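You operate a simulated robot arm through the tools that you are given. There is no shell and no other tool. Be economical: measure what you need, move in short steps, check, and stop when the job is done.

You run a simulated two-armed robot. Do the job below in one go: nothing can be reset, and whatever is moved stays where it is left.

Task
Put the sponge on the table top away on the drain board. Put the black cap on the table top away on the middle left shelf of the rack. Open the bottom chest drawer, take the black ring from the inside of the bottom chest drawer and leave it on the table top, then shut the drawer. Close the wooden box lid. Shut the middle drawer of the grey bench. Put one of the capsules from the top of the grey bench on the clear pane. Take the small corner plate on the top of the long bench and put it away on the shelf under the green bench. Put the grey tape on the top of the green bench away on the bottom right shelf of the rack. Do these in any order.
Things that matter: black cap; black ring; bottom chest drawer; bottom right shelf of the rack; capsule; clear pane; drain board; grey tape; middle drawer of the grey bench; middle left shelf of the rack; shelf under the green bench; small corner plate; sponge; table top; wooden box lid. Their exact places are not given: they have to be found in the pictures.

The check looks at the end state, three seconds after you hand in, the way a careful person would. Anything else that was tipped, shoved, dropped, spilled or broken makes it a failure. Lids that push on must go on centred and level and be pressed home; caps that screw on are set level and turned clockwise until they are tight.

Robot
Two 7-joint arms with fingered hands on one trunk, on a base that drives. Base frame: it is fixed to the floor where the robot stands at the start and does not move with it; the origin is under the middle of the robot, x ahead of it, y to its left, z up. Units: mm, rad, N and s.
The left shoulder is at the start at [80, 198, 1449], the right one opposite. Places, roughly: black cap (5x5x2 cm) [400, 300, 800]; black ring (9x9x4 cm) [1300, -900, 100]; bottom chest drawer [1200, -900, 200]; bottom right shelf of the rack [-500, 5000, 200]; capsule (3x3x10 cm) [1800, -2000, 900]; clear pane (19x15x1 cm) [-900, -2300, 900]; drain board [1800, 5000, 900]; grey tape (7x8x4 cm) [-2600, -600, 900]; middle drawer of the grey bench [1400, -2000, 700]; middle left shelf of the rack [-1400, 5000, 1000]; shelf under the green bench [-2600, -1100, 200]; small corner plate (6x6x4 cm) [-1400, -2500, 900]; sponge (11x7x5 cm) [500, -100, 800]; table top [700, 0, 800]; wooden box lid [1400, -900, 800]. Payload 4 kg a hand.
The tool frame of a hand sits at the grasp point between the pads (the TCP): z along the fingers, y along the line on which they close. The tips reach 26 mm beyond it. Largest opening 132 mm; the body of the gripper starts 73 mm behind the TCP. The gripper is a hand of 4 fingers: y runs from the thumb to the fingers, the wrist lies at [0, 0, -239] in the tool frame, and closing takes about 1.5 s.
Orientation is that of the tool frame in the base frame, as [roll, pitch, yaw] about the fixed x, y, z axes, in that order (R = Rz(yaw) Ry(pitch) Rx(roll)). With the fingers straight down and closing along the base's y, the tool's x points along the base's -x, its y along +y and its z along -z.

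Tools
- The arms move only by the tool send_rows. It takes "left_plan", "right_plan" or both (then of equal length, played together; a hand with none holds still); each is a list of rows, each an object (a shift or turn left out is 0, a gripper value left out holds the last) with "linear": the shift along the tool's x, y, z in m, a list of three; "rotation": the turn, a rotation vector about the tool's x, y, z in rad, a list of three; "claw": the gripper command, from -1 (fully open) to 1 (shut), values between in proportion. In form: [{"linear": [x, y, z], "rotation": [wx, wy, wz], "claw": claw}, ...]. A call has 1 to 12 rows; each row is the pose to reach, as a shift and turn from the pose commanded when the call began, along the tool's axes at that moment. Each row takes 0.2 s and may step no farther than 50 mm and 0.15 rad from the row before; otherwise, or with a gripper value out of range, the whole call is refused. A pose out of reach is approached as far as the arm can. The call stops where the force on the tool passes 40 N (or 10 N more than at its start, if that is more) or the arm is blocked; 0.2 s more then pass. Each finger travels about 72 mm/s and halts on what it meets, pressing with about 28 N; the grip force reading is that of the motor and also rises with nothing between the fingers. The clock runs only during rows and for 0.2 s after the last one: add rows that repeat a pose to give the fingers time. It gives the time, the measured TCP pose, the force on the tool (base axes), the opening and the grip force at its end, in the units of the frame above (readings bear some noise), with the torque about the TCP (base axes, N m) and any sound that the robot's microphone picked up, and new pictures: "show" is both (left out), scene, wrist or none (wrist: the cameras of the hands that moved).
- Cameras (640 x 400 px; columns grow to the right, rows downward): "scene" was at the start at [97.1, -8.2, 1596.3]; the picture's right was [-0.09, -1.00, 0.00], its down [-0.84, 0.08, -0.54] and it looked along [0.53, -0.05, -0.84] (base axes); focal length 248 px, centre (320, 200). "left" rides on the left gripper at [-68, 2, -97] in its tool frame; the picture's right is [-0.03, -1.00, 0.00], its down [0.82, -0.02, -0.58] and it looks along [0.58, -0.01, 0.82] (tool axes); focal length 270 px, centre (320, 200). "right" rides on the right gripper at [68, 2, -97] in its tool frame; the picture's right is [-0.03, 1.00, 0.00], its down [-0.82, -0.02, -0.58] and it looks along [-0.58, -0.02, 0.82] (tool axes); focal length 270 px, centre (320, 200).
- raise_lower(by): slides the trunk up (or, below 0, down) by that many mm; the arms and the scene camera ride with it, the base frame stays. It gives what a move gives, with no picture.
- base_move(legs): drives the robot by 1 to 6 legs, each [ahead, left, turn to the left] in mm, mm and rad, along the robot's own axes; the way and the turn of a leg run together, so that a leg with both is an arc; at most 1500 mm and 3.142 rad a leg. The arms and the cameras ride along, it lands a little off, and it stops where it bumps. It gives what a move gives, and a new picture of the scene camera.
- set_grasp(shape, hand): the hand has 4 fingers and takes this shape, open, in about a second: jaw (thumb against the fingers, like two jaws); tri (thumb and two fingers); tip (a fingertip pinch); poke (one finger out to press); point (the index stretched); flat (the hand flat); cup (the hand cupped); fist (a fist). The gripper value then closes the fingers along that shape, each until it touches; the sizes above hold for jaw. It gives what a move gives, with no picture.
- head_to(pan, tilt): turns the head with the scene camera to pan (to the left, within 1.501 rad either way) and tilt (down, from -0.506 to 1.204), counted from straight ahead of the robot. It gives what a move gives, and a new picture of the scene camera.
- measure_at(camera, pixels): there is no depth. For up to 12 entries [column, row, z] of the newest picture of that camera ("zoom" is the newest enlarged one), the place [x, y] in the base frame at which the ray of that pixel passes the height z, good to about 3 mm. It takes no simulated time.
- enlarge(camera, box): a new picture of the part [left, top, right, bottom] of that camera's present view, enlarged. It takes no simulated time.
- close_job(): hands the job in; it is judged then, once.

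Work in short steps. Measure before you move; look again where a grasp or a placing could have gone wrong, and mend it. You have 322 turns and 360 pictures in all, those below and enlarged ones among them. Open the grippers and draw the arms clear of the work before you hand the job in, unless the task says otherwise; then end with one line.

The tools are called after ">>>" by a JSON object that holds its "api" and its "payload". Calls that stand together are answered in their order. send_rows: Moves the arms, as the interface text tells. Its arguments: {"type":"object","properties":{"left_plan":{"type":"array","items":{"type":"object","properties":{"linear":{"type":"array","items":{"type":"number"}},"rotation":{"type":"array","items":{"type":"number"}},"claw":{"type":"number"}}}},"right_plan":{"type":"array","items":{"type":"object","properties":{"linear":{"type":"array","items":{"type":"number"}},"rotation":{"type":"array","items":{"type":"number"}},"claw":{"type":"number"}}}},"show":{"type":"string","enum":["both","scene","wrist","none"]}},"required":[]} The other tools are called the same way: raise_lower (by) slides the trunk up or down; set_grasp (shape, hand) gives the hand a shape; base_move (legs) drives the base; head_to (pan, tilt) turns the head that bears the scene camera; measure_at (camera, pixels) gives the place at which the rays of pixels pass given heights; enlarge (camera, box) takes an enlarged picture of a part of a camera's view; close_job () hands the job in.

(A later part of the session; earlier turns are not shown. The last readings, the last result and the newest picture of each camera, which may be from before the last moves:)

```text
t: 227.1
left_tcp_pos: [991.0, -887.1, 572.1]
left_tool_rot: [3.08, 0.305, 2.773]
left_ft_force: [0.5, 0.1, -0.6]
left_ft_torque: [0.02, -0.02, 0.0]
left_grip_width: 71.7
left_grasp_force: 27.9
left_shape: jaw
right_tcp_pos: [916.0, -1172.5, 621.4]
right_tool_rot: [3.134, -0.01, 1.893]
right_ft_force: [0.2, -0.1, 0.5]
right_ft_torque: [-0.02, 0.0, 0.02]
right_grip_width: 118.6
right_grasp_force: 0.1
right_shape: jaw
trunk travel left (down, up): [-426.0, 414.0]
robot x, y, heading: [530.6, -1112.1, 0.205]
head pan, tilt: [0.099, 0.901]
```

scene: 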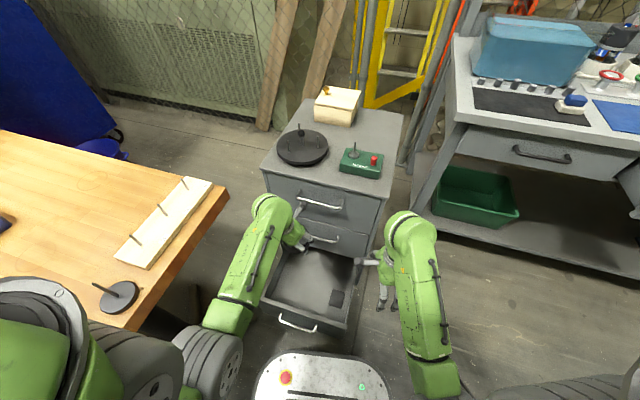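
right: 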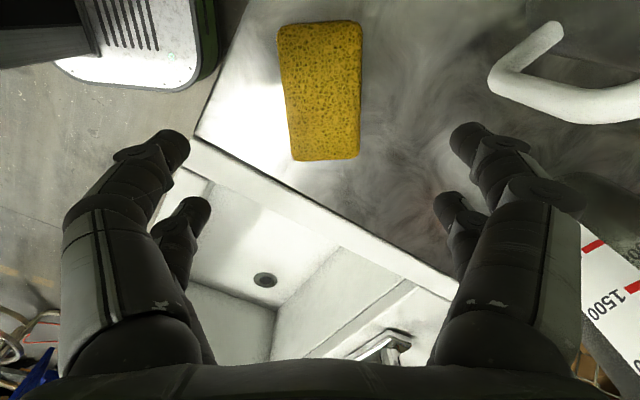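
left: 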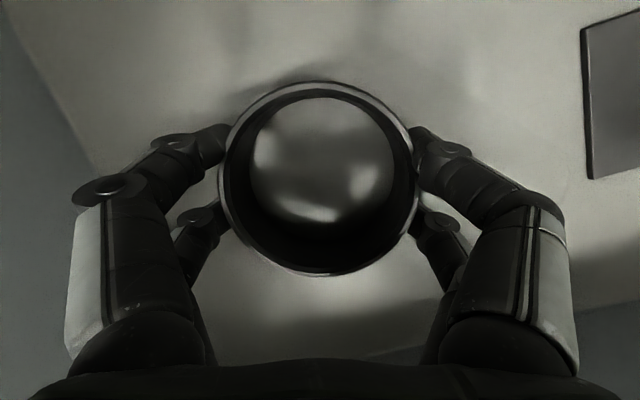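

Ring is held. Next shut the drawer with the right hand: back off, face +x, and tuck the left hand in with the ring.

>>> {"api": "base_move", "payload": {"legs": [[-300, 60, 0], [0, 0, -0.206]]}}

>>> {"api": "send_rows", "payload": {"left_plan": [{"linear": [0.03, 0.005, -0.02]}, {"linear": [0.06, 0.01, -0.04]}, {"linear": [0.09, 0.015, -0.06]}, {"linear": [0.12, 0.02, -0.08]}, {"linear": [0.15, 0.025, -0.1]}], "right_plan": [{"linear": [0, 0.03, 0], "claw": 0}, {"linear": [0, 0.06, 0], "claw": 1}, {"linear": [0, 0.09, 0], "claw": 1}, {"linear": [0, 0.12, 0], "claw": 1}, {"linear": [0, 0.15, 0], "claw": 1}], "show": "scene"}}

```text
t: 230.0
left_tcp_pos: [722.9, -991.6, 572.2]
left_tool_rot: [3.079, 0.303, 2.565]
left_ft_force: [-0.1, 0.3, -0.4]
left_ft_torque: [-0.02, -0.02, -0.03]
left_grip_width: 71.9
left_grasp_force: 28.4
left_shape: jaw
right_tcp_pos: [591.7, -1252.5, 619.1]
right_tool_rot: [3.135, -0.011, 1.687]
right_ft_force: [0.9, -0.4, 0.4]
right_ft_torque: [0.02, 0.01, 0.02]
right_grip_width: 118.7
right_grasp_force: 0.1
right_shape: jaw
trunk travel left (down, up): [-426.0, 414.0]
robot x, y, heading: [228.0, -1118.4, 0.002]
head pan, tilt: [0.099, 0.901]
```

scene: 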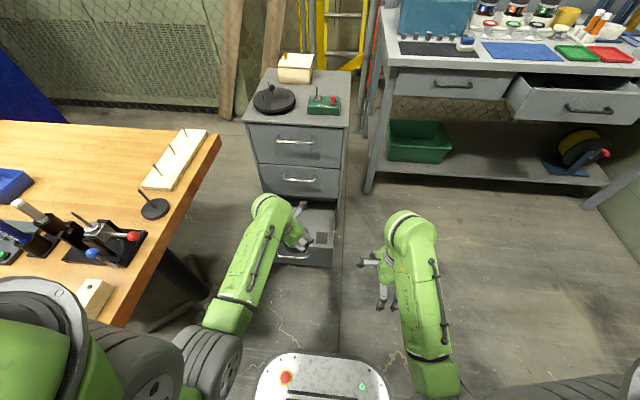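

```text
t: 231.3
left_tcp_pos: [598.5, -921.0, 629.4]
left_tool_rot: [3.077, 0.327, 2.39]
left_ft_force: [-0.4, 0.0, -0.4]
left_ft_torque: [0.0, 0.02, -0.01]
left_grip_width: 71.7
left_grasp_force: 27.7
left_shape: jaw
right_tcp_pos: [740.8, -1226.0, 626.3]
right_tool_rot: [3.136, 0.004, 1.688]
right_ft_force: [-0.3, 0.3, -0.1]
right_ft_torque: [0.0, 0.03, 0.02]
right_grip_width: 0.2
right_grasp_force: 27.8
right_shape: jaw
trunk travel left (down, up): [-426.0, 414.0]
robot x, y, heading: [224.5, -1115.1, -0.004]
head pan, tilt: [0.099, 0.901]
stopped in row 5 (left hand): the arm was blocked; the commanded pose is now the measured one
```

scene: 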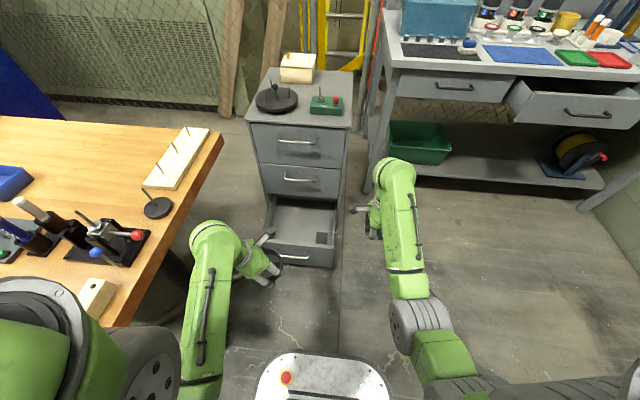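

Tilt the right hand forward (-0.9 about tool x) so its closed fingertips lead.

>>> {"api": "send_rows", "payload": {"right_plan": [{"rotation": [-0.13, 0, 0]}, {"rotation": [-0.26, 0, 0]}, {"rotation": [-0.39, 0, 0]}, {"rotation": [-0.52, 0, 0]}, {"rotation": [-0.65, 0, 0]}, {"rotation": [-0.78, 0, 0]}, {"rotation": [-0.9, 0, 0]}, {"rotation": [-0.9, 0, 0]}], "show": "none"}}

>>> {"api": "raise_lower", "payload": {"by": -400}}

>>> {"api": "head_to", "payload": {"pan": 0.05, "tilt": 0.7}}

```text
t: 233.1
left_tcp_pos: [597.3, -921.0, 626.1]
left_tool_rot: [3.081, 0.324, 2.391]
left_ft_force: [0.8, -0.5, -0.3]
left_ft_torque: [-0.03, -0.02, 0.0]
left_grip_width: 71.6
left_grasp_force: 28.5
left_shape: jaw
right_tcp_pos: [740.7, -1225.6, 624.8]
right_tool_rot: [2.235, 0.005, 1.688]
right_ft_force: [0.4, -0.3, 0.2]
right_ft_torque: [-0.03, -0.05, -0.01]
right_grip_width: 0.0
right_grasp_force: 28.3
right_shape: jaw
trunk travel left (down, up): [-426.0, 414.0]
robot x, y, heading: [225.7, -1115.6, 0.001]
head pan, tilt: [0.099, 0.901]
```

```text
t: 236.9
left_tcp_pos: [596.5, -929.2, 230.4]
left_tool_rot: [3.097, 0.324, 2.386]
left_ft_force: [-0.7, 0.1, -1.4]
left_ft_torque: [0.0, -0.02, 0.02]
left_grip_width: 71.7
left_grasp_force: 28.1
left_shape: jaw
right_tcp_pos: [741.5, -1233.0, 231.9]
right_tool_rot: [2.241, 0.014, 1.689]
right_ft_force: [0.4, 0.2, 0.4]
right_ft_torque: [0.02, 0.03, -0.01]
right_grip_width: 0.0
right_grasp_force: 28.2
right_shape: jaw
trunk travel left (down, up): [-26.0, 814.0]
robot x, y, heading: [223.5, -1117.9, 0.004]
head pan, tilt: [0.099, 0.901]
```

```text
t: 237.6
left_tcp_pos: [595.3, -929.0, 231.5]
left_tool_rot: [3.096, 0.327, 2.387]
left_ft_force: [0.3, 0.2, -0.8]
left_ft_torque: [0.01, -0.04, -0.02]
left_grip_width: 71.4
left_grasp_force: 27.8
left_shape: jaw
right_tcp_pos: [741.9, -1232.9, 232.5]
right_tool_rot: [2.24, 0.015, 1.689]
right_ft_force: [0.4, -0.7, 0.2]
right_ft_torque: [0.02, -0.01, 0.01]
right_grip_width: 0.0
right_grasp_force: 27.9
right_shape: jaw
trunk travel left (down, up): [-26.0, 814.0]
robot x, y, heading: [224.4, -1118.9, 0.002]
head pan, tilt: [0.051, 0.7]
```

scene: 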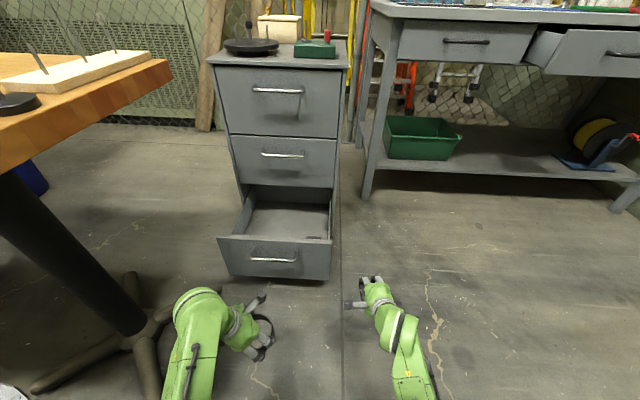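

>>> {"api": "measure_at", "payload": {"camera": "scene", "pixels": [[172, 310, 400], [172, 310, 300], [172, 322, 30], [135, 275, 30], [148, 318, 200], [220, 240, 290], [330, 240, 290]]}}

>>> {"api": "head_to", "payload": {"pan": 0.7, "tilt": 0.8}}

```text
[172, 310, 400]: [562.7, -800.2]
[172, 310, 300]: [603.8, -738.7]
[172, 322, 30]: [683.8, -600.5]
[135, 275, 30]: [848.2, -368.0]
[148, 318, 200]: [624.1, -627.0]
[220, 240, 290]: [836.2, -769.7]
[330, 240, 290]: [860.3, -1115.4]
```

```text
t: 238.7
left_tcp_pos: [596.3, -928.9, 229.9]
left_tool_rot: [3.095, 0.328, 2.386]
left_ft_force: [-0.1, -0.6, -0.3]
left_ft_torque: [-0.07, 0.0, -0.03]
left_grip_width: 71.5
left_grasp_force: 28.0
left_shape: jaw
right_tcp_pos: [740.4, -1231.8, 233.6]
right_tool_rot: [2.24, 0.016, 1.687]
right_ft_force: [-0.4, -0.1, -0.1]
right_ft_torque: [0.01, -0.02, -0.01]
right_grip_width: 0.0
right_grasp_force: 28.1
right_shape: jaw
trunk travel left (down, up): [-26.0, 814.0]
robot x, y, heading: [226.7, -1115.5, 0.002]
head pan, tilt: [0.7, 0.799]
```

scene: 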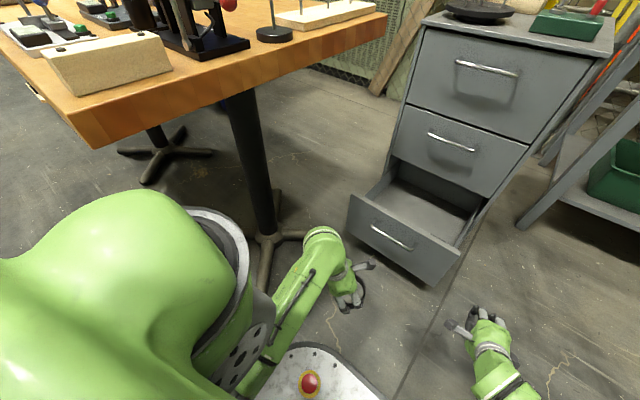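

Keep the base line; slide the right hand 150 mm left so it meets the drawer panel, then look.

>>> {"api": "send_rows", "payload": {"right_plan": [{"linear": [0.04, 0, 0]}, {"linear": [0.08, 0, 0]}, {"linear": [0.12, 0, 0]}, {"linear": [0.15, 0, 0]}, {"linear": [0.15, 0, 0]}], "show": "none"}}

>>> {"api": "head_to", "payload": {"pan": 0.2, "tilt": 0.8}}

```text
t: 239.9
left_tcp_pos: [596.9, -925.1, 241.7]
left_tool_rot: [3.083, 0.342, 2.387]
left_ft_force: [0.1, 0.2, -0.8]
left_ft_torque: [0.01, -0.01, 0.01]
left_grip_width: 71.2
left_grasp_force: 28.4
left_shape: jaw
right_tcp_pos: [695.6, -1163.2, 232.5]
right_tool_rot: [2.376, 0.087, 1.692]
right_ft_force: [0.1, -0.1, -0.5]
right_ft_torque: [0.01, -0.01, 0.0]
right_grip_width: 0.0
right_grasp_force: 28.5
right_shape: jaw
right hand out of reach, approached as far as the arm can: row 1, 2, 3, 4, 5
trunk travel left (down, up): [-26.0, 814.0]
robot x, y, heading: [226.0, -1117.7, 0.004]
head pan, tilt: [0.7, 0.799]
stopped in row 5 (right hand): the arm was blocked; the commanded pose is now the measured one
```

```text
t: 240.8
left_tcp_pos: [597.0, -926.4, 242.2]
left_tool_rot: [3.084, 0.34, 2.389]
left_ft_force: [-0.1, -0.1, -0.5]
left_ft_torque: [-0.01, -0.01, 0.02]
left_grip_width: 71.7
left_grasp_force: 28.1
left_shape: jaw
right_tcp_pos: [695.5, -1163.2, 231.9]
right_tool_rot: [2.379, 0.087, 1.692]
right_ft_force: [-0.3, -0.5, 0.3]
right_ft_torque: [-0.03, -0.01, 0.0]
right_grip_width: 0.0
right_grasp_force: 27.9
right_shape: jaw
trunk travel left (down, up): [-26.0, 814.0]
robot x, y, heading: [224.8, -1114.0, 0.003]
head pan, tilt: [0.201, 0.799]
```

scene: 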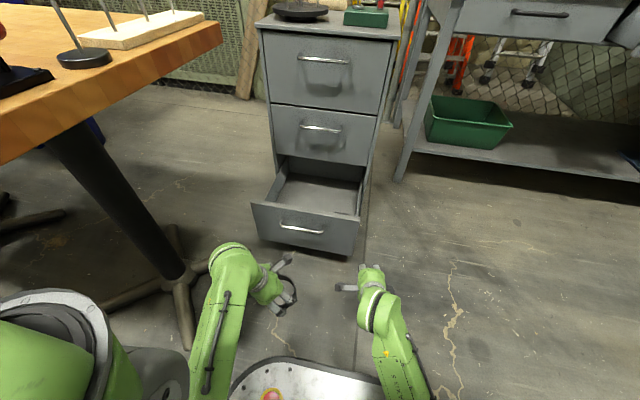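

Turn the base +0.2 so the right fist faces the panel, then drive along +x.

>>> {"api": "base_move", "payload": {"legs": [[0, 0, 0.2], [88, -18, 0]]}}

```text
t: 242.6
left_tcp_pos: [642.3, -857.4, 239.9]
left_tool_rot: [3.085, 0.339, 2.59]
left_ft_force: [-0.6, 0.1, -0.5]
left_ft_torque: [0.0, -0.01, -0.01]
left_grip_width: 71.5
left_grasp_force: 28.1
left_shape: jaw
right_tcp_pos: [785.3, -1068.9, 229.4]
right_tool_rot: [2.38, 0.088, 1.894]
right_ft_force: [-0.3, 0.1, 0.3]
right_ft_torque: [-0.01, 0.02, 0.0]
right_grip_width: 0.0
right_grasp_force: 27.8
right_shape: jaw
trunk travel left (down, up): [-26.0, 814.0]
robot x, y, heading: [313.7, -1115.7, 0.2]
head pan, tilt: [0.201, 0.799]
```

scene: 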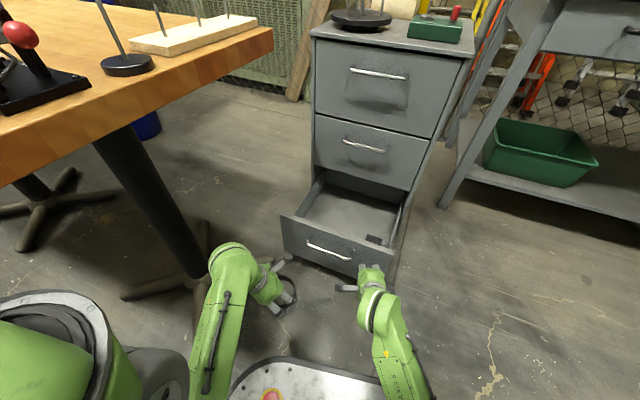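

Fist in front of the panel. Push 150 mm along +x.

>>> {"api": "base_move", "payload": {"legs": [[147, -30, 0]]}}

```text
t: 244.0
left_tcp_pos: [792.5, -857.1, 241.1]
left_tool_rot: [3.084, 0.338, 2.588]
left_ft_force: [0.0, 0.5, -0.2]
left_ft_torque: [-0.02, 0.01, 0.0]
left_grip_width: 71.4
left_grasp_force: 27.8
left_shape: jaw
right_tcp_pos: [936.3, -1070.2, 229.7]
right_tool_rot: [2.382, 0.087, 1.894]
right_ft_force: [0.7, 0.3, 0.5]
right_ft_torque: [0.02, 0.02, 0.0]
right_grip_width: 0.2
right_grasp_force: 27.4
right_shape: jaw
trunk travel left (down, up): [-26.0, 814.0]
robot x, y, heading: [472.0, -1115.0, 0.199]
head pan, tilt: [0.201, 0.799]
```

scene: 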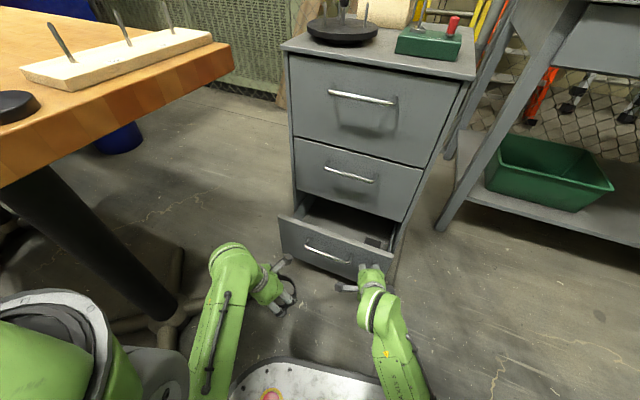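

The drawer is closing smoothly. Continue 120 mm, watching for the stop.

>>> {"api": "base_move", "payload": {"legs": [[122, -25, 0]]}}

```text
t: 245.3
left_tcp_pos: [916.9, -858.6, 240.3]
left_tool_rot: [3.086, 0.337, 2.584]
left_ft_force: [0.7, 0.2, -0.6]
left_ft_torque: [0.02, -0.01, 0.0]
left_grip_width: 71.3
left_grasp_force: 28.0
left_shape: jaw
right_tcp_pos: [1059.8, -1070.3, 229.5]
right_tool_rot: [2.385, 0.087, 1.894]
right_ft_force: [0.8, 0.6, -0.8]
right_ft_torque: [0.01, 0.02, 0.01]
right_grip_width: 0.0
right_grasp_force: 27.9
right_shape: jaw
trunk travel left (down, up): [-26.0, 814.0]
robot x, y, heading: [586.7, -1119.6, 0.201]
head pan, tilt: [0.201, 0.799]
```

scene: 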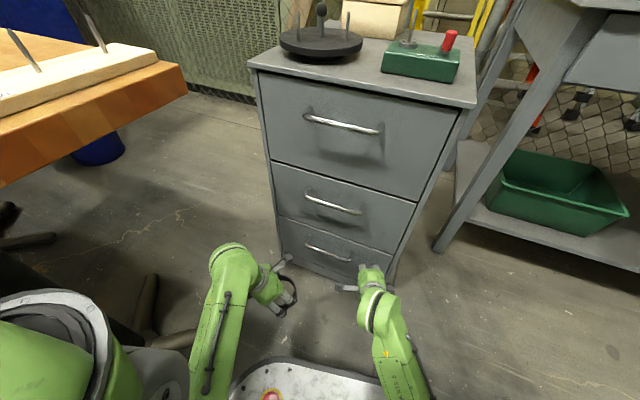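

Almost shut. Push on 40 mm; it stops on contact.

>>> {"api": "base_move", "payload": {"legs": [[39, -8, 0]]}}

>>> {"api": "enlarge", "payload": {"camera": "scene", "box": [230, 60, 450, 300]}}

```text
t: 246.2
left_tcp_pos: [945.8, -859.7, 241.8]
left_tool_rot: [3.082, 0.336, 2.579]
left_ft_force: [-0.6, 0.0, -0.2]
left_ft_torque: [-0.03, 0.03, 0.01]
left_grip_width: 71.6
left_grasp_force: 28.1
left_shape: jaw
right_tcp_pos: [1084.9, -1067.6, 229.0]
right_tool_rot: [2.39, 0.07, 1.898]
right_ft_force: [-8.3, -1.1, -1.9]
right_ft_torque: [0.05, -0.01, -0.12]
right_grip_width: 0.1
right_grasp_force: 27.8
right_shape: jaw
trunk travel left (down, up): [-26.0, 814.0]
robot x, y, heading: [619.1, -1118.6, 0.199]
head pan, tilt: [0.201, 0.799]
stopped in leg 1: the force on the tool passed its limit (the readings are from after the stop); the commanded pose is now the measured one
```

scene: 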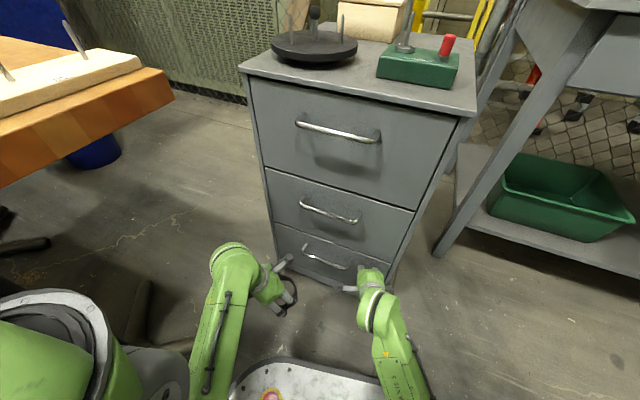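

```text
1.67 times, centred on (340, 180) of scene
```

zoom: 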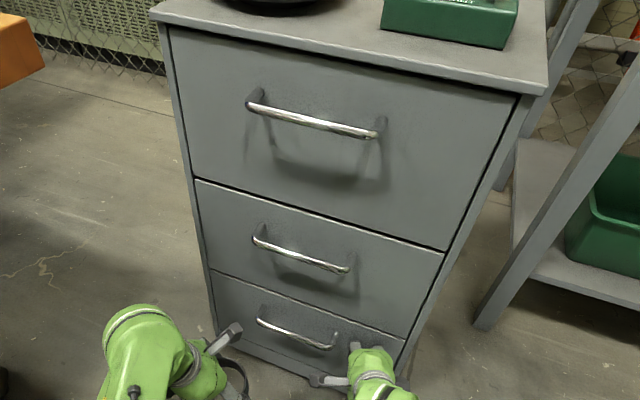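

Drawer shut. Back away, raise the trunk, and move to the table's front to set the ring down.

>>> {"api": "base_move", "payload": {"legs": [[-300, -100, 0], [-500, 0, -0.2]]}}

>>> {"api": "raise_lower", "payload": {"by": 700}}

>>> {"api": "base_move", "payload": {"legs": [[-50, 860, 0]]}}

>>> {"api": "head_to", "payload": {"pan": 0.15, "tilt": 0.85}}

```text
t: 250.8
left_tcp_pos: [218.5, -1137.7, 241.7]
left_tool_rot: [3.083, 0.336, 2.377]
left_ft_force: [0.0, -0.1, -0.5]
left_ft_torque: [-0.02, -0.02, 0.0]
left_grip_width: 71.3
left_grasp_force: 28.5
left_shape: jaw
right_tcp_pos: [312.7, -1370.4, 228.2]
right_tool_rot: [2.39, 0.076, 1.693]
right_ft_force: [0.0, 0.7, -0.5]
right_ft_torque: [0.02, -0.01, -0.01]
right_grip_width: 0.0
right_grasp_force: 28.0
right_shape: jaw
trunk travel left (down, up): [-26.0, 814.0]
robot x, y, heading: [-154.4, -1320.9, -0.003]
head pan, tilt: [0.201, 0.799]
```

scene: 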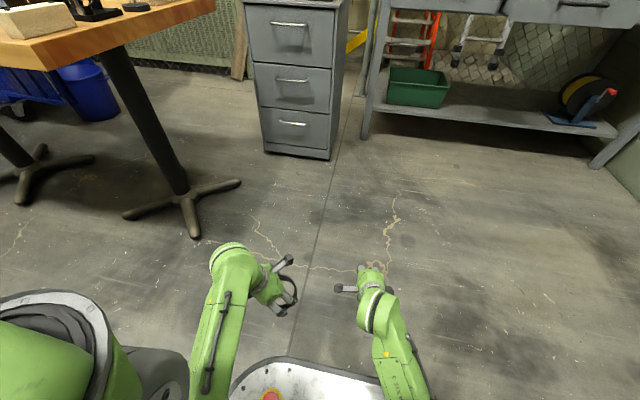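

```text
refused: 700 is not a number from -400 to 400
```

```text
t: 255.4
left_tcp_pos: [170.3, -272.7, 241.1]
left_tool_rot: [3.085, 0.334, 2.378]
left_ft_force: [-0.6, 0.0, -0.3]
left_ft_torque: [-0.01, -0.02, -0.01]
left_grip_width: 71.3
left_grasp_force: 28.2
left_shape: jaw
right_tcp_pos: [264.5, -505.4, 228.2]
right_tool_rot: [2.394, 0.075, 1.701]
right_ft_force: [0.2, 0.4, -0.5]
right_ft_torque: [-0.01, -0.02, 0.0]
right_grip_width: 0.0
right_grasp_force: 28.6
right_shape: jaw
trunk travel left (down, up): [-26.0, 814.0]
robot x, y, heading: [-200.3, -460.2, -0.0]
head pan, tilt: [0.201, 0.799]
```

scene: 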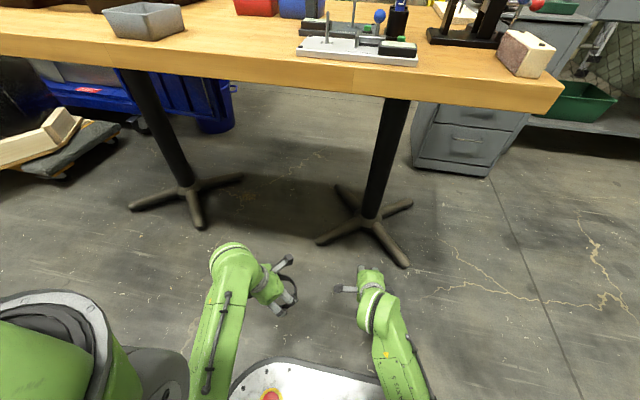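

```text
t: 256.1
left_tcp_pos: [170.0, -272.1, 241.1]
left_tool_rot: [3.085, 0.336, 2.379]
left_ft_force: [0.8, 0.2, 0.6]
left_ft_torque: [0.0, -0.03, 0.03]
left_grip_width: 71.4
left_grasp_force: 27.9
left_shape: jaw
right_tcp_pos: [263.5, -504.4, 226.8]
right_tool_rot: [2.393, 0.075, 1.7]
right_ft_force: [0.8, -0.3, 0.0]
right_ft_torque: [0.01, -0.01, 0.0]
right_grip_width: 0.0
right_grasp_force: 27.7
right_shape: jaw
trunk travel left (down, up): [-26.0, 814.0]
robot x, y, heading: [-200.2, -461.4, -0.001]
head pan, tilt: [0.15, 0.85]
```

scene: 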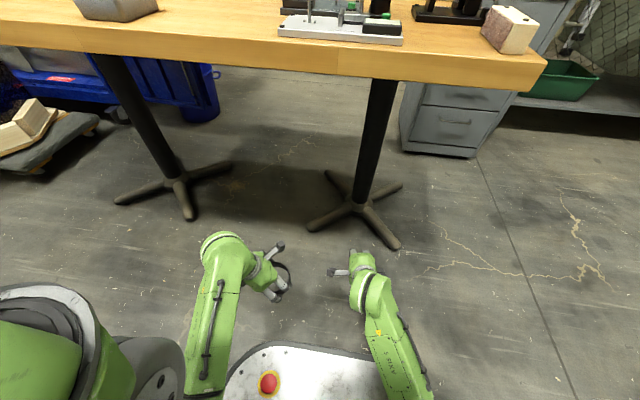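

Back 80 mm for clearance and raise the trunk in two parts.

>>> {"api": "base_move", "payload": {"legs": [[-80, 0, 0]]}}

>>> {"api": "raise_lower", "payload": {"by": 400}}

>>> {"api": "raise_lower", "payload": {"by": 330}}

>>> {"api": "head_to", "payload": {"pan": 0.3, "tilt": 0.85}}

```text
t: 257.1
left_tcp_pos: [90.0, -272.6, 240.5]
left_tool_rot: [3.086, 0.334, 2.376]
left_ft_force: [0.1, 0.0, -0.4]
left_ft_torque: [0.02, -0.01, 0.04]
left_grip_width: 71.3
left_grasp_force: 27.7
left_shape: jaw
right_tcp_pos: [185.3, -505.4, 227.0]
right_tool_rot: [2.394, 0.076, 1.7]
right_ft_force: [-0.1, -0.3, -0.2]
right_ft_torque: [-0.01, 0.02, 0.01]
right_grip_width: 0.1
right_grasp_force: 27.8
right_shape: jaw
trunk travel left (down, up): [-26.0, 814.0]
robot x, y, heading: [-281.1, -461.5, 0.002]
head pan, tilt: [0.15, 0.85]
```

scene: 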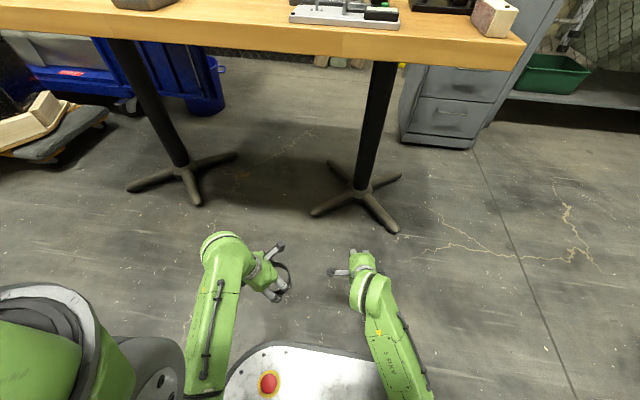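

```text
t: 260.9
left_tcp_pos: [89.7, -268.9, 626.7]
left_tool_rot: [3.076, 0.324, 2.377]
left_ft_force: [0.0, 0.4, -0.6]
left_ft_torque: [-0.02, 0.0, 0.01]
left_grip_width: 71.4
left_grasp_force: 28.2
left_shape: jaw
right_tcp_pos: [185.6, -501.4, 610.6]
right_tool_rot: [2.397, 0.064, 1.7]
right_ft_force: [-0.1, -0.7, -0.4]
right_ft_torque: [0.0, 0.01, 0.0]
right_grip_width: 0.0
right_grasp_force: 28.0
right_shape: jaw
trunk travel left (down, up): [-426.0, 414.0]
robot x, y, heading: [-281.6, -458.3, -0.0]
head pan, tilt: [0.15, 0.85]
```

```text
t: 264.2
left_tcp_pos: [91.4, -276.9, 959.6]
left_tool_rot: [3.067, 0.313, 2.374]
left_ft_force: [0.4, -0.1, -0.5]
left_ft_torque: [-0.03, 0.01, 0.0]
left_grip_width: 71.2
left_grasp_force: 27.8
left_shape: jaw
right_tcp_pos: [185.0, -508.0, 938.9]
right_tool_rot: [2.395, 0.049, 1.7]
right_ft_force: [-0.1, 0.1, -0.2]
right_ft_torque: [0.02, 0.03, 0.0]
right_grip_width: 0.4
right_grasp_force: 28.1
right_shape: jaw
trunk travel left (down, up): [-756.0, 84.0]
robot x, y, heading: [-281.5, -460.6, 0.0]
head pan, tilt: [0.15, 0.85]
```

```text
t: 264.9
left_tcp_pos: [91.4, -276.6, 960.2]
left_tool_rot: [3.067, 0.314, 2.374]
left_ft_force: [-1.4, 0.7, -0.2]
left_ft_torque: [0.02, 0.0, -0.02]
left_grip_width: 71.4
left_grasp_force: 28.4
left_shape: jaw
right_tcp_pos: [185.0, -508.5, 940.7]
right_tool_rot: [2.396, 0.048, 1.7]
right_ft_force: [0.3, 0.1, 0.9]
right_ft_torque: [0.01, 0.0, 0.04]
right_grip_width: 0.1
right_grasp_force: 27.7
right_shape: jaw
trunk travel left (down, up): [-756.0, 84.0]
robot x, y, heading: [-283.8, -458.8, 0.001]
head pan, tilt: [0.3, 0.85]
```

scene: 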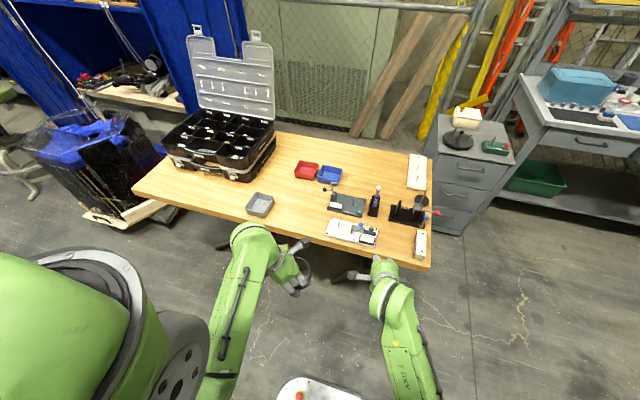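

Drive so the left hand is over the clear middle of the table.

>>> {"api": "base_move", "payload": {"legs": [[0, 137, 0], [300, 0, 0]]}}

>>> {"api": "send_rows", "payload": {"left_plan": [{"linear": [0.003, 0, 0.01]}, {"linear": [0.006, 0, 0.02]}], "show": "both"}}

```text
t: 267.9
left_tcp_pos: [390.0, -138.1, 960.6]
left_tool_rot: [3.065, 0.315, 2.373]
left_ft_force: [0.1, -0.9, -1.4]
left_ft_torque: [-0.01, -0.03, 0.0]
left_grip_width: 71.2
left_grasp_force: 28.2
left_shape: jaw
right_tcp_pos: [484.2, -368.7, 941.4]
right_tool_rot: [2.393, 0.048, 1.698]
right_ft_force: [-0.3, -0.4, -0.1]
right_ft_torque: [0.03, -0.04, -0.03]
right_grip_width: 0.1
right_grasp_force: 27.6
right_shape: jaw
trunk travel left (down, up): [-756.0, 84.0]
robot x, y, heading: [20.1, -323.6, 0.003]
head pan, tilt: [0.3, 0.85]
```

scene: 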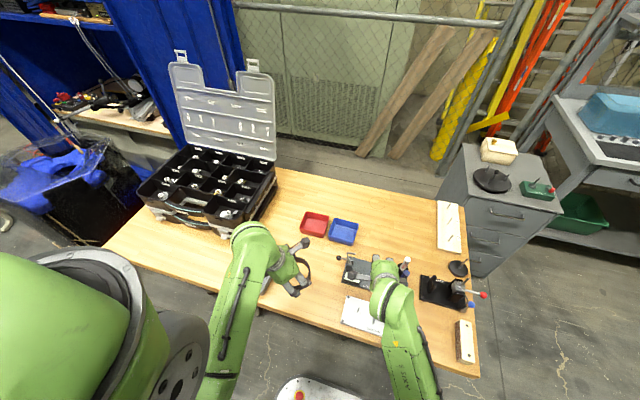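

```text
t: 268.5
left_tcp_pos: [392.6, -137.9, 939.8]
left_tool_rot: [3.069, 0.315, 2.373]
left_ft_force: [-0.7, -0.1, -0.7]
left_ft_torque: [-0.02, 0.0, 0.03]
left_grip_width: 71.2
left_grasp_force: 28.1
left_shape: jaw
right_tcp_pos: [485.0, -368.4, 941.2]
right_tool_rot: [2.395, 0.049, 1.699]
right_ft_force: [0.1, 0.3, -0.3]
right_ft_torque: [-0.03, 0.02, 0.0]
right_grip_width: 0.0
right_grasp_force: 27.9
right_shape: jaw
trunk travel left (down, up): [-756.0, 84.0]
robot x, y, heading: [17.8, -322.2, 0.001]
head pan, tilt: [0.3, 0.85]
```

scene: 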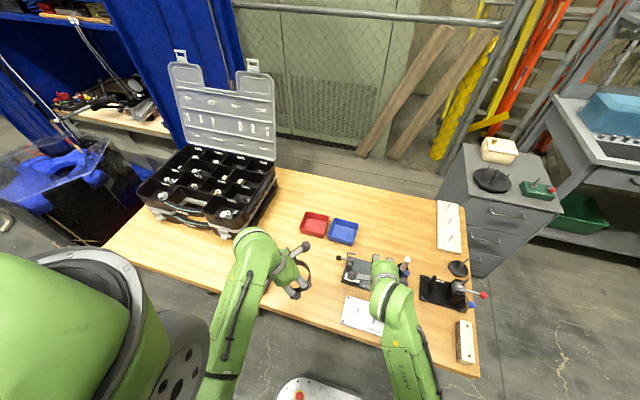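
left: 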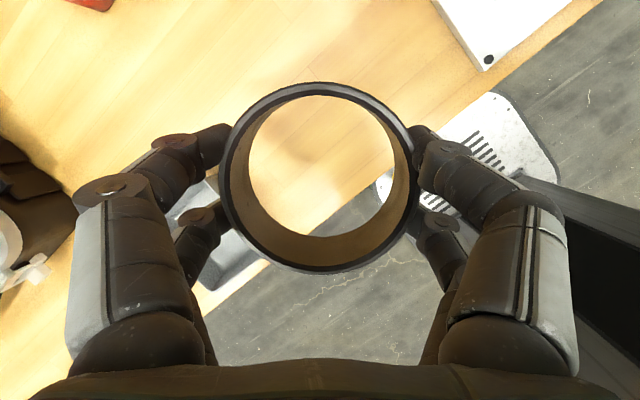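

Move to over the spot (≈(475,-125)) and down to z≈840.

>>> {"api": "send_rows", "payload": {"left_plan": [{"linear": [-0.003, 0.012, 0.023]}, {"linear": [-0.006, 0.024, 0.046]}, {"linear": [-0.009, 0.036, 0.069]}, {"linear": [-0.012, 0.048, 0.092]}, {"linear": [-0.015, 0.06, 0.115]}, {"linear": [-0.015, 0.06, 0.115]}], "show": "both"}}

```text
t: 269.9
left_tcp_pos: [476.1, -120.8, 839.1]
left_tool_rot: [3.066, 0.316, 2.372]
left_ft_force: [-0.1, 0.1, -1.0]
left_ft_torque: [-0.02, 0.03, 0.0]
left_grip_width: 71.4
left_grasp_force: 27.9
left_shape: jaw
right_tcp_pos: [485.0, -369.8, 939.2]
right_tool_rot: [2.396, 0.05, 1.7]
right_ft_force: [-0.4, -0.2, 0.0]
right_ft_torque: [0.01, -0.01, 0.02]
right_grip_width: 0.0
right_grasp_force: 28.1
right_shape: jaw
trunk travel left (down, up): [-756.0, 84.0]
robot x, y, heading: [17.6, -323.0, -0.001]
head pan, tilt: [0.3, 0.85]
```

scene: 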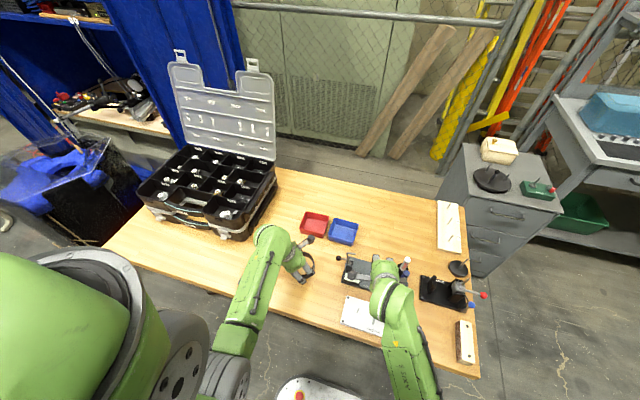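
left: 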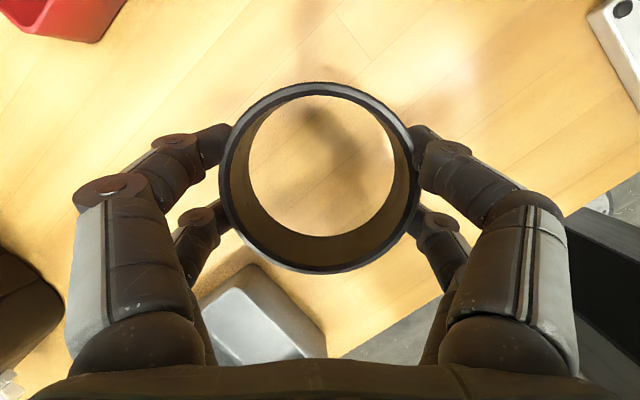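

Clear beneath. Lower 40 mm, then in 4 mm steps to contact.

>>> {"api": "send_rows", "payload": {"left_plan": [{"linear": [0.006, -0.001, 0.019]}, {"linear": [0.0125, -0.003, 0.038]}, {"linear": [0.0137, -0.003, 0.042]}, {"linear": [0.015, -0.003, 0.0455]}, {"linear": [0.016, -0.003, 0.049]}, {"linear": [0.017, -0.004, 0.053]}, {"linear": [0.0183, -0.004, 0.056]}], "show": "wrist"}}

```text
t: 271.2
left_tcp_pos: [479.9, -120.4, 794.3]
left_tool_rot: [3.055, 0.329, 2.372]
left_ft_force: [-7.5, 0.2, 25.1]
left_ft_torque: [-0.37, 1.16, -0.15]
left_grip_width: 70.3
left_grasp_force: 27.9
left_shape: jaw
right_tcp_pos: [484.6, -369.2, 940.5]
right_tool_rot: [2.39, 0.048, 1.702]
right_ft_force: [0.7, 0.0, 0.5]
right_ft_torque: [0.01, -0.01, -0.02]
right_grip_width: 0.1
right_grasp_force: 27.7
right_shape: jaw
trunk travel left (down, up): [-756.0, 84.0]
robot x, y, heading: [19.7, -319.8, 0.004]
head pan, tilt: [0.3, 0.85]
stopped in row 6 (left hand): the force on the tool passed its limit (the readings are from after the stop); the commanded pose is now the measured one
```

left: 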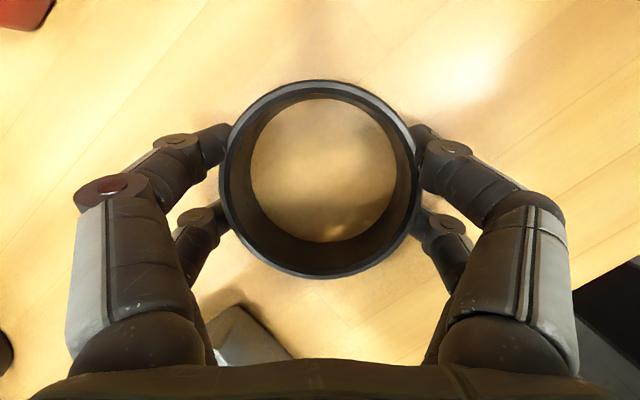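

Contact. Release and rise.

>>> {"api": "send_rows", "payload": {"left_plan": [{"linear": [-0.0005, 0, -0.002], "claw": 0}, {"linear": [-0.0005, 0, -0.002], "claw": -0.4}, {"linear": [-0.0005, 0, -0.002], "claw": -0.7}, {"linear": [-0.0005, 0, -0.002], "claw": -0.7}, {"linear": [-0.0005, 0, -0.002], "claw": -0.7}, {"linear": [-0.01, 0.002, -0.03], "claw": -0.7}, {"linear": [-0.02, 0.004, -0.06], "claw": -0.7}, {"linear": [-0.03, 0.007, -0.095], "claw": -0.7}, {"linear": [-0.04, 0.009, -0.13], "claw": -0.7}], "show": "both"}}

```text
t: 273.2
left_tcp_pos: [476.9, -121.6, 927.3]
left_tool_rot: [3.061, 0.324, 2.371]
left_ft_force: [-0.3, 0.6, 0.5]
left_ft_torque: [0.0, 0.02, -0.03]
left_grip_width: 111.9
left_grasp_force: 0.0
left_shape: jaw
right_tcp_pos: [486.3, -370.6, 940.3]
right_tool_rot: [2.396, 0.047, 1.701]
right_ft_force: [1.0, -0.2, 0.6]
right_ft_torque: [0.0, -0.02, 0.0]
right_grip_width: 0.2
right_grasp_force: 28.4
right_shape: jaw
trunk travel left (down, up): [-756.0, 84.0]
robot x, y, heading: [18.6, -319.3, 0.003]
head pan, tilt: [0.3, 0.85]
```

scene: 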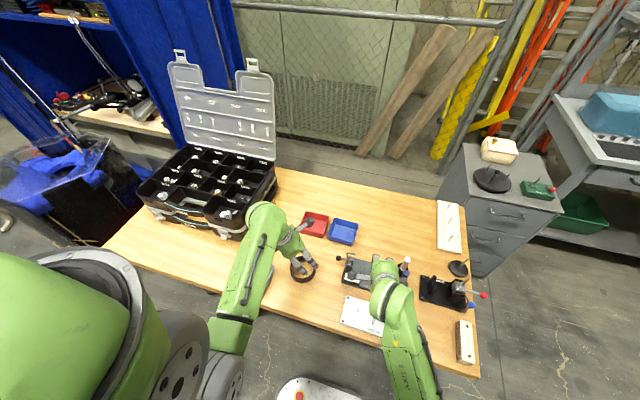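
left: 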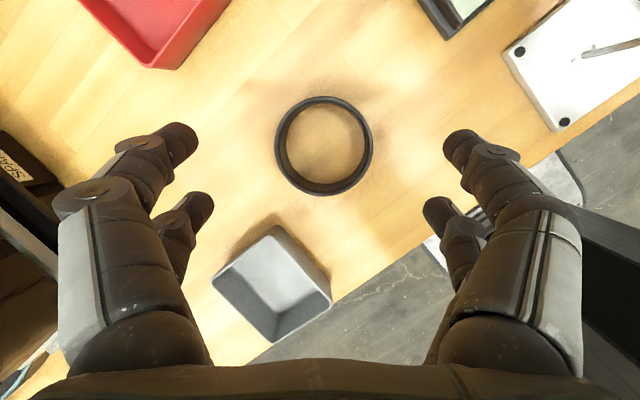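

Ring placed. Now to the grey bench: back off, right, ahead, then right again (keeping clear of the long bench end).

>>> {"api": "base_move", "payload": {"legs": [[-320, 0, 0], [0, -850, 0], [880, 0, 0], [0, -600, 0]]}}

>>> {"api": "head_to", "payload": {"pan": -0.1, "tilt": 0.75}}

```text
t: 286.7
left_tcp_pos: [1042.6, -1568.3, 925.5]
left_tool_rot: [3.062, 0.325, 2.378]
left_ft_force: [-1.0, -0.3, 0.8]
left_ft_torque: [0.02, -0.01, -0.01]
left_grip_width: 112.2
left_grasp_force: 0.1
left_shape: jaw
right_tcp_pos: [1053.0, -1817.9, 939.5]
right_tool_rot: [2.394, 0.052, 1.706]
right_ft_force: [-0.3, 0.0, -0.6]
right_ft_torque: [-0.01, -0.03, 0.01]
right_grip_width: 0.0
right_grasp_force: 28.1
right_shape: jaw
trunk travel left (down, up): [-756.0, 84.0]
robot x, y, heading: [588.7, -1771.9, 0.008]
head pan, tilt: [0.3, 0.85]
```

scene: 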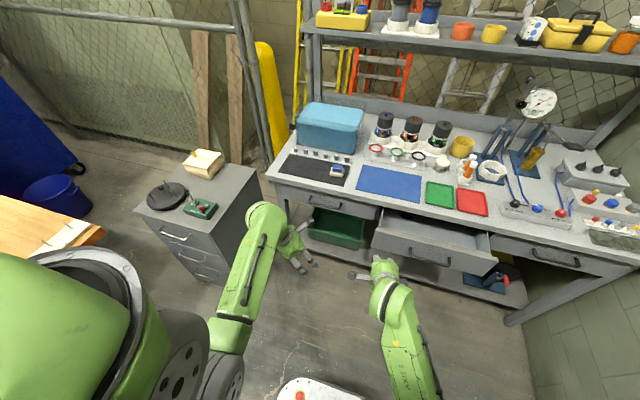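

```text
t: 287.6
left_tcp_pos: [1043.1, -1569.9, 928.3]
left_tool_rot: [3.059, 0.322, 2.377]
left_ft_force: [0.1, 1.4, 0.2]
left_ft_torque: [-0.01, -0.01, 0.0]
left_grip_width: 112.4
left_grasp_force: 0.1
left_shape: jaw
right_tcp_pos: [1053.0, -1820.0, 939.7]
right_tool_rot: [2.395, 0.05, 1.706]
right_ft_force: [0.2, -0.3, -0.3]
right_ft_torque: [0.02, 0.01, -0.01]
right_grip_width: 0.0
right_grasp_force: 28.6
right_shape: jaw
trunk travel left (down, up): [-756.0, 84.0]
robot x, y, heading: [587.6, -1774.9, 0.002]
head pan, tilt: [-0.099, 0.75]
```

scene: 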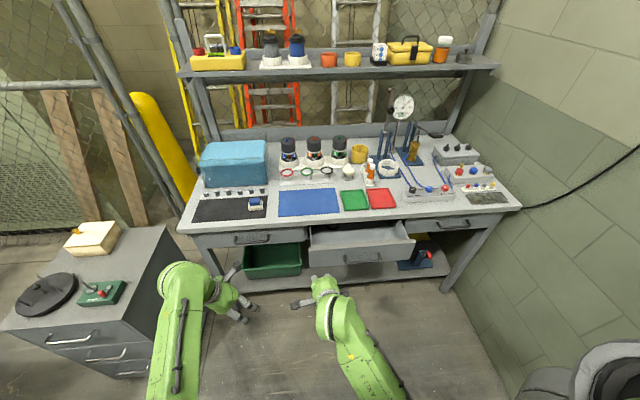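

Measure the drawer and enlarge the capsule area.

>>> {"api": "enlarge", "payload": {"camera": "scene", "box": [330, 120, 450, 220]}}

>>> {"api": "enlarge", "payload": {"camera": "scene", "box": [280, 200, 440, 300]}}

>>> {"api": "measure_at", "payload": {"camera": "scene", "pixels": [[178, 228, 850], [520, 208, 850], [362, 255, 740], [313, 266, 640], [410, 258, 640], [310, 241, 760], [415, 237, 760], [370, 175, 850], [368, 160, 950]]}}

```text
4.00 times, centred on (390, 170) of scene
```

zoom: 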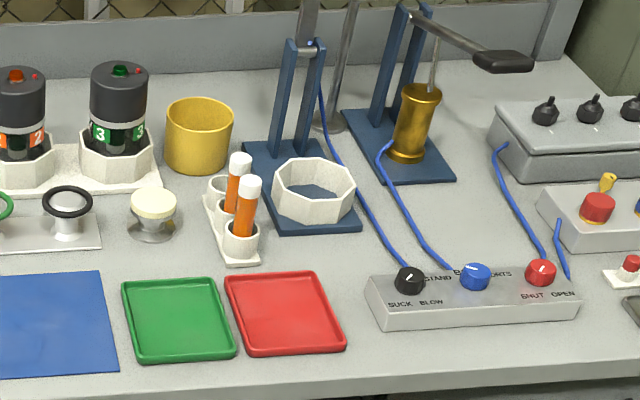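

```text
4.00 times, centred on (360, 250) of scene
```

zoom: 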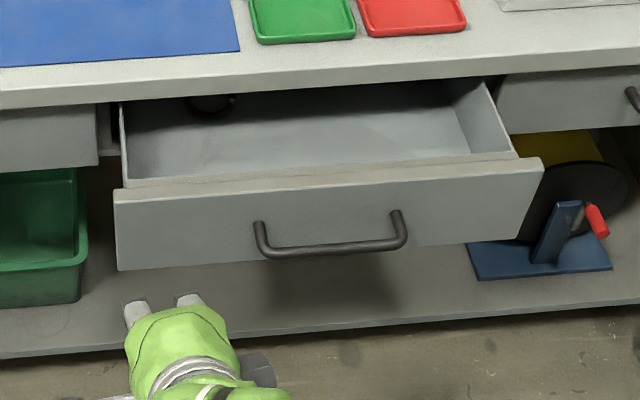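

```text
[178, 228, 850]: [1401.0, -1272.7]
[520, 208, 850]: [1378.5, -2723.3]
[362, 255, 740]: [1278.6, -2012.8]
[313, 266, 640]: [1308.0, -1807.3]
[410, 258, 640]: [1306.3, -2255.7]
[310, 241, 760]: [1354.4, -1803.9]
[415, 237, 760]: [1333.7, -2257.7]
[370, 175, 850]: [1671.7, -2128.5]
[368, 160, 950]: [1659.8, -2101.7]
```

The middle drawer is open ~100 mm, y -1805…-2257, z≈640–760. Extend the right fist, tuck the left, shift right and lower.

>>> {"api": "send_rows", "payload": {"left_plan": [{"linear": [0.018, -0.018, -0.007]}, {"linear": [0.036, -0.036, -0.014]}, {"linear": [0.055, -0.054, -0.022]}], "right_plan": [{"linear": [-0.005, 0.029, 0.027]}, {"linear": [-0.011, 0.058, 0.054]}, {"linear": [-0.016, 0.087, 0.081]}], "show": "none"}}

>>> {"api": "base_move", "payload": {"legs": [[0, -210, 0]]}}

>>> {"api": "raise_lower", "payload": {"by": -240}}

>>> {"api": "head_to", "payload": {"pan": -0.05, "tilt": 0.75}}

```text
t: 288.4
left_tcp_pos: [969.2, -1586.6, 931.1]
left_tool_rot: [3.046, 0.332, 2.314]
left_ft_force: [-0.1, 0.8, 0.2]
left_ft_torque: [0.0, -0.01, 0.02]
left_grip_width: 111.7
left_grasp_force: 0.1
left_shape: jaw
right_tcp_pos: [1172.4, -1819.5, 939.2]
right_tool_rot: [2.394, 0.049, 1.705]
right_ft_force: [-0.7, -0.7, 0.6]
right_ft_torque: [0.02, 0.0, 0.0]
right_grip_width: 0.0
right_grasp_force: 28.0
right_shape: jaw
trunk travel left (down, up): [-756.0, 84.0]
robot x, y, heading: [584.8, -1773.8, 0.01]
head pan, tilt: [-0.099, 0.75]
```

```text
t: 290.0
left_tcp_pos: [967.3, -1792.8, 927.8]
left_tool_rot: [3.056, 0.328, 2.317]
left_ft_force: [0.1, 0.6, -0.3]
left_ft_torque: [0.01, 0.02, -0.02]
left_grip_width: 112.0
left_grasp_force: 0.0
left_shape: jaw
right_tcp_pos: [1172.2, -2026.0, 940.9]
right_tool_rot: [2.396, 0.052, 1.705]
right_ft_force: [0.3, 0.3, 0.4]
right_ft_torque: [-0.06, 0.02, -0.04]
right_grip_width: 0.0
right_grasp_force: 28.2
right_shape: jaw
trunk travel left (down, up): [-756.0, 84.0]
robot x, y, heading: [590.0, -1982.1, 0.004]
head pan, tilt: [-0.099, 0.75]
```

scene: 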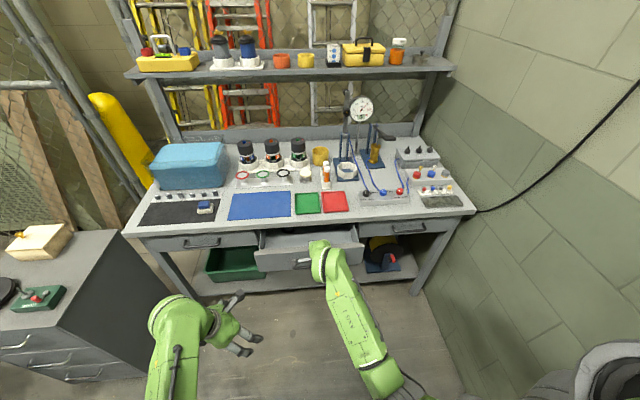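

```text
t: 292.5
left_tcp_pos: [958.8, -1797.7, 692.1]
left_tool_rot: [3.078, 0.31, 2.319]
left_ft_force: [-0.1, -0.7, -0.9]
left_ft_torque: [-0.02, -0.02, -0.02]
left_grip_width: 112.1
left_grasp_force: 0.1
left_shape: jaw
right_tcp_pos: [1174.7, -2027.5, 711.1]
right_tool_rot: [2.398, 0.049, 1.705]
right_ft_force: [0.5, -0.1, 0.0]
right_ft_torque: [0.04, 0.02, 0.03]
right_grip_width: 0.0
right_grasp_force: 28.6
right_shape: jaw
trunk travel left (down, up): [-516.0, 324.0]
robot x, y, heading: [588.3, -1983.7, 0.004]
head pan, tilt: [-0.099, 0.75]
```

```text
t: 293.2
left_tcp_pos: [958.5, -1798.7, 692.5]
left_tool_rot: [3.079, 0.309, 2.32]
left_ft_force: [0.4, -0.7, 0.1]
left_ft_torque: [0.01, 0.01, 0.01]
left_grip_width: 112.4
left_grasp_force: 0.1
left_shape: jaw
right_tcp_pos: [1174.9, -2028.1, 711.1]
right_tool_rot: [2.398, 0.049, 1.706]
right_ft_force: [0.2, -0.3, -0.6]
right_ft_torque: [0.03, 0.02, -0.01]
right_grip_width: 0.0
right_grasp_force: 27.8
right_shape: jaw
trunk travel left (down, up): [-516.0, 324.0]
robot x, y, heading: [587.6, -1983.0, 0.007]
head pan, tilt: [-0.051, 0.75]
```

scene: 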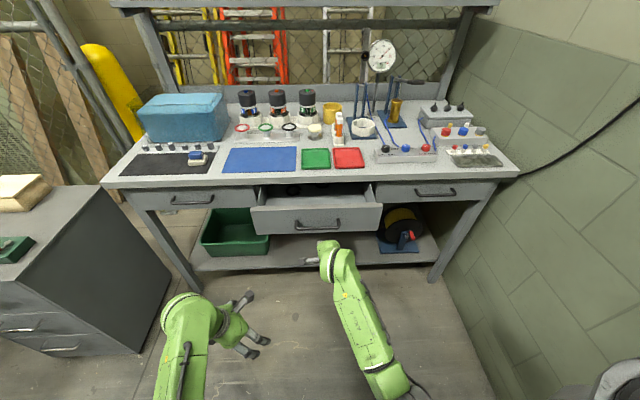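

>>> {"api": "measure_at", "payload": {"camera": "scene", "pixels": [[318, 226, 740], [318, 226, 700], [252, 208, 760], [382, 203, 760], [258, 235, 640], [378, 230, 640], [320, 172, 850]]}}

>>> {"api": "enlarge", "payload": {"camera": "scene", "box": [230, 170, 400, 280]}}

```text
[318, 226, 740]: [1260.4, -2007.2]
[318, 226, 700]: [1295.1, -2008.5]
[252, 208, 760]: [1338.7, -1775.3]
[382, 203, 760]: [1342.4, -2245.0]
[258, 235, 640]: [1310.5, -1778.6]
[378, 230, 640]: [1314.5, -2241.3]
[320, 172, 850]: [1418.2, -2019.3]
```

```text
3.64 times, centred on (315, 225) of scene
```

zoom: 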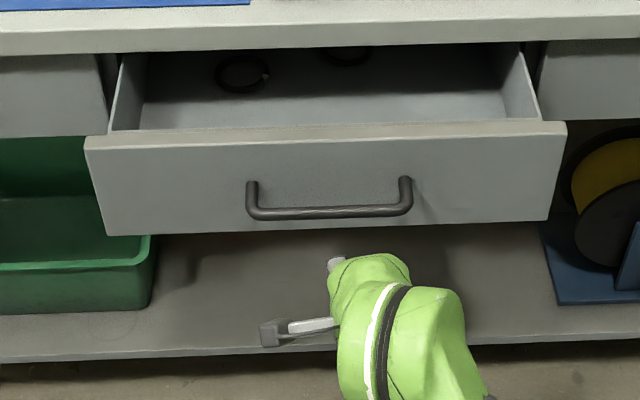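

Shift right 95 mm to push on the panel beside the handle, then drive ahead.

>>> {"api": "base_move", "payload": {"legs": [[0, -95, 0], [120, 0, 0]]}}

>>> {"api": "base_move", "payload": {"legs": [[120, 0, 0]]}}

```text
t: 295.1
left_tcp_pos: [1077.5, -1891.4, 691.9]
left_tool_rot: [3.079, 0.31, 2.321]
left_ft_force: [0.2, -0.2, -0.3]
left_ft_torque: [0.0, 0.0, -0.03]
left_grip_width: 112.0
left_grasp_force: 0.1
left_shape: jaw
right_tcp_pos: [1294.8, -2123.9, 709.9]
right_tool_rot: [2.4, 0.049, 1.705]
right_ft_force: [0.7, -0.1, -0.1]
right_ft_torque: [0.0, 0.01, -0.01]
right_grip_width: 0.0
right_grasp_force: 27.9
right_shape: jaw
trunk travel left (down, up): [-516.0, 324.0]
robot x, y, heading: [709.0, -2077.2, 0.008]
head pan, tilt: [-0.051, 0.75]
```

scene: 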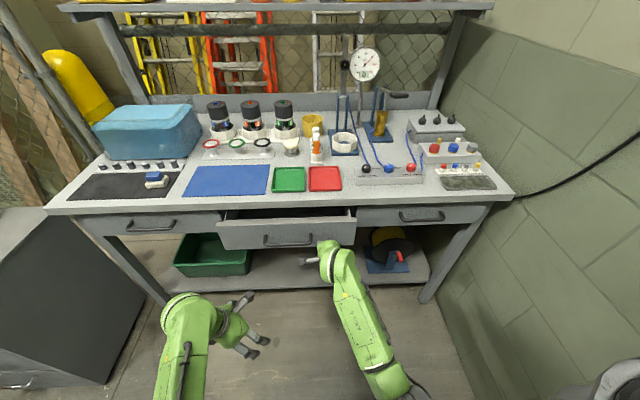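

```text
t: 296.3
left_tcp_pos: [1160.4, -1895.1, 679.3]
left_tool_rot: [3.1, 0.291, 2.319]
left_ft_force: [0.2, 0.4, 0.6]
left_ft_torque: [0.03, -0.03, 0.01]
left_grip_width: 112.2
left_grasp_force: 0.0
left_shape: jaw
right_tcp_pos: [1382.0, -2119.9, 700.8]
right_tool_rot: [2.419, 0.04, 1.71]
right_ft_force: [-15.6, -0.7, 4.6]
right_ft_torque: [0.09, -0.21, 0.32]
right_grip_width: 0.1
right_grasp_force: 28.4
right_shape: jaw
trunk travel left (down, up): [-516.0, 324.0]
robot x, y, heading: [796.5, -2074.4, 0.007]
head pan, tilt: [-0.051, 0.75]
stopped in leg 1: the force on the tool passed its limit (the readings are from after the stop); the commanded pose is now the measured one
```

scene: 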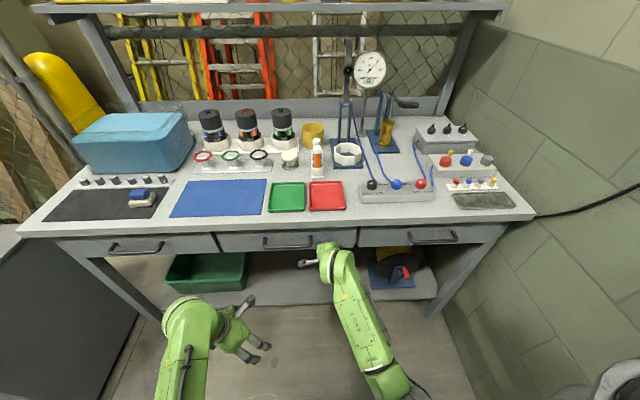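

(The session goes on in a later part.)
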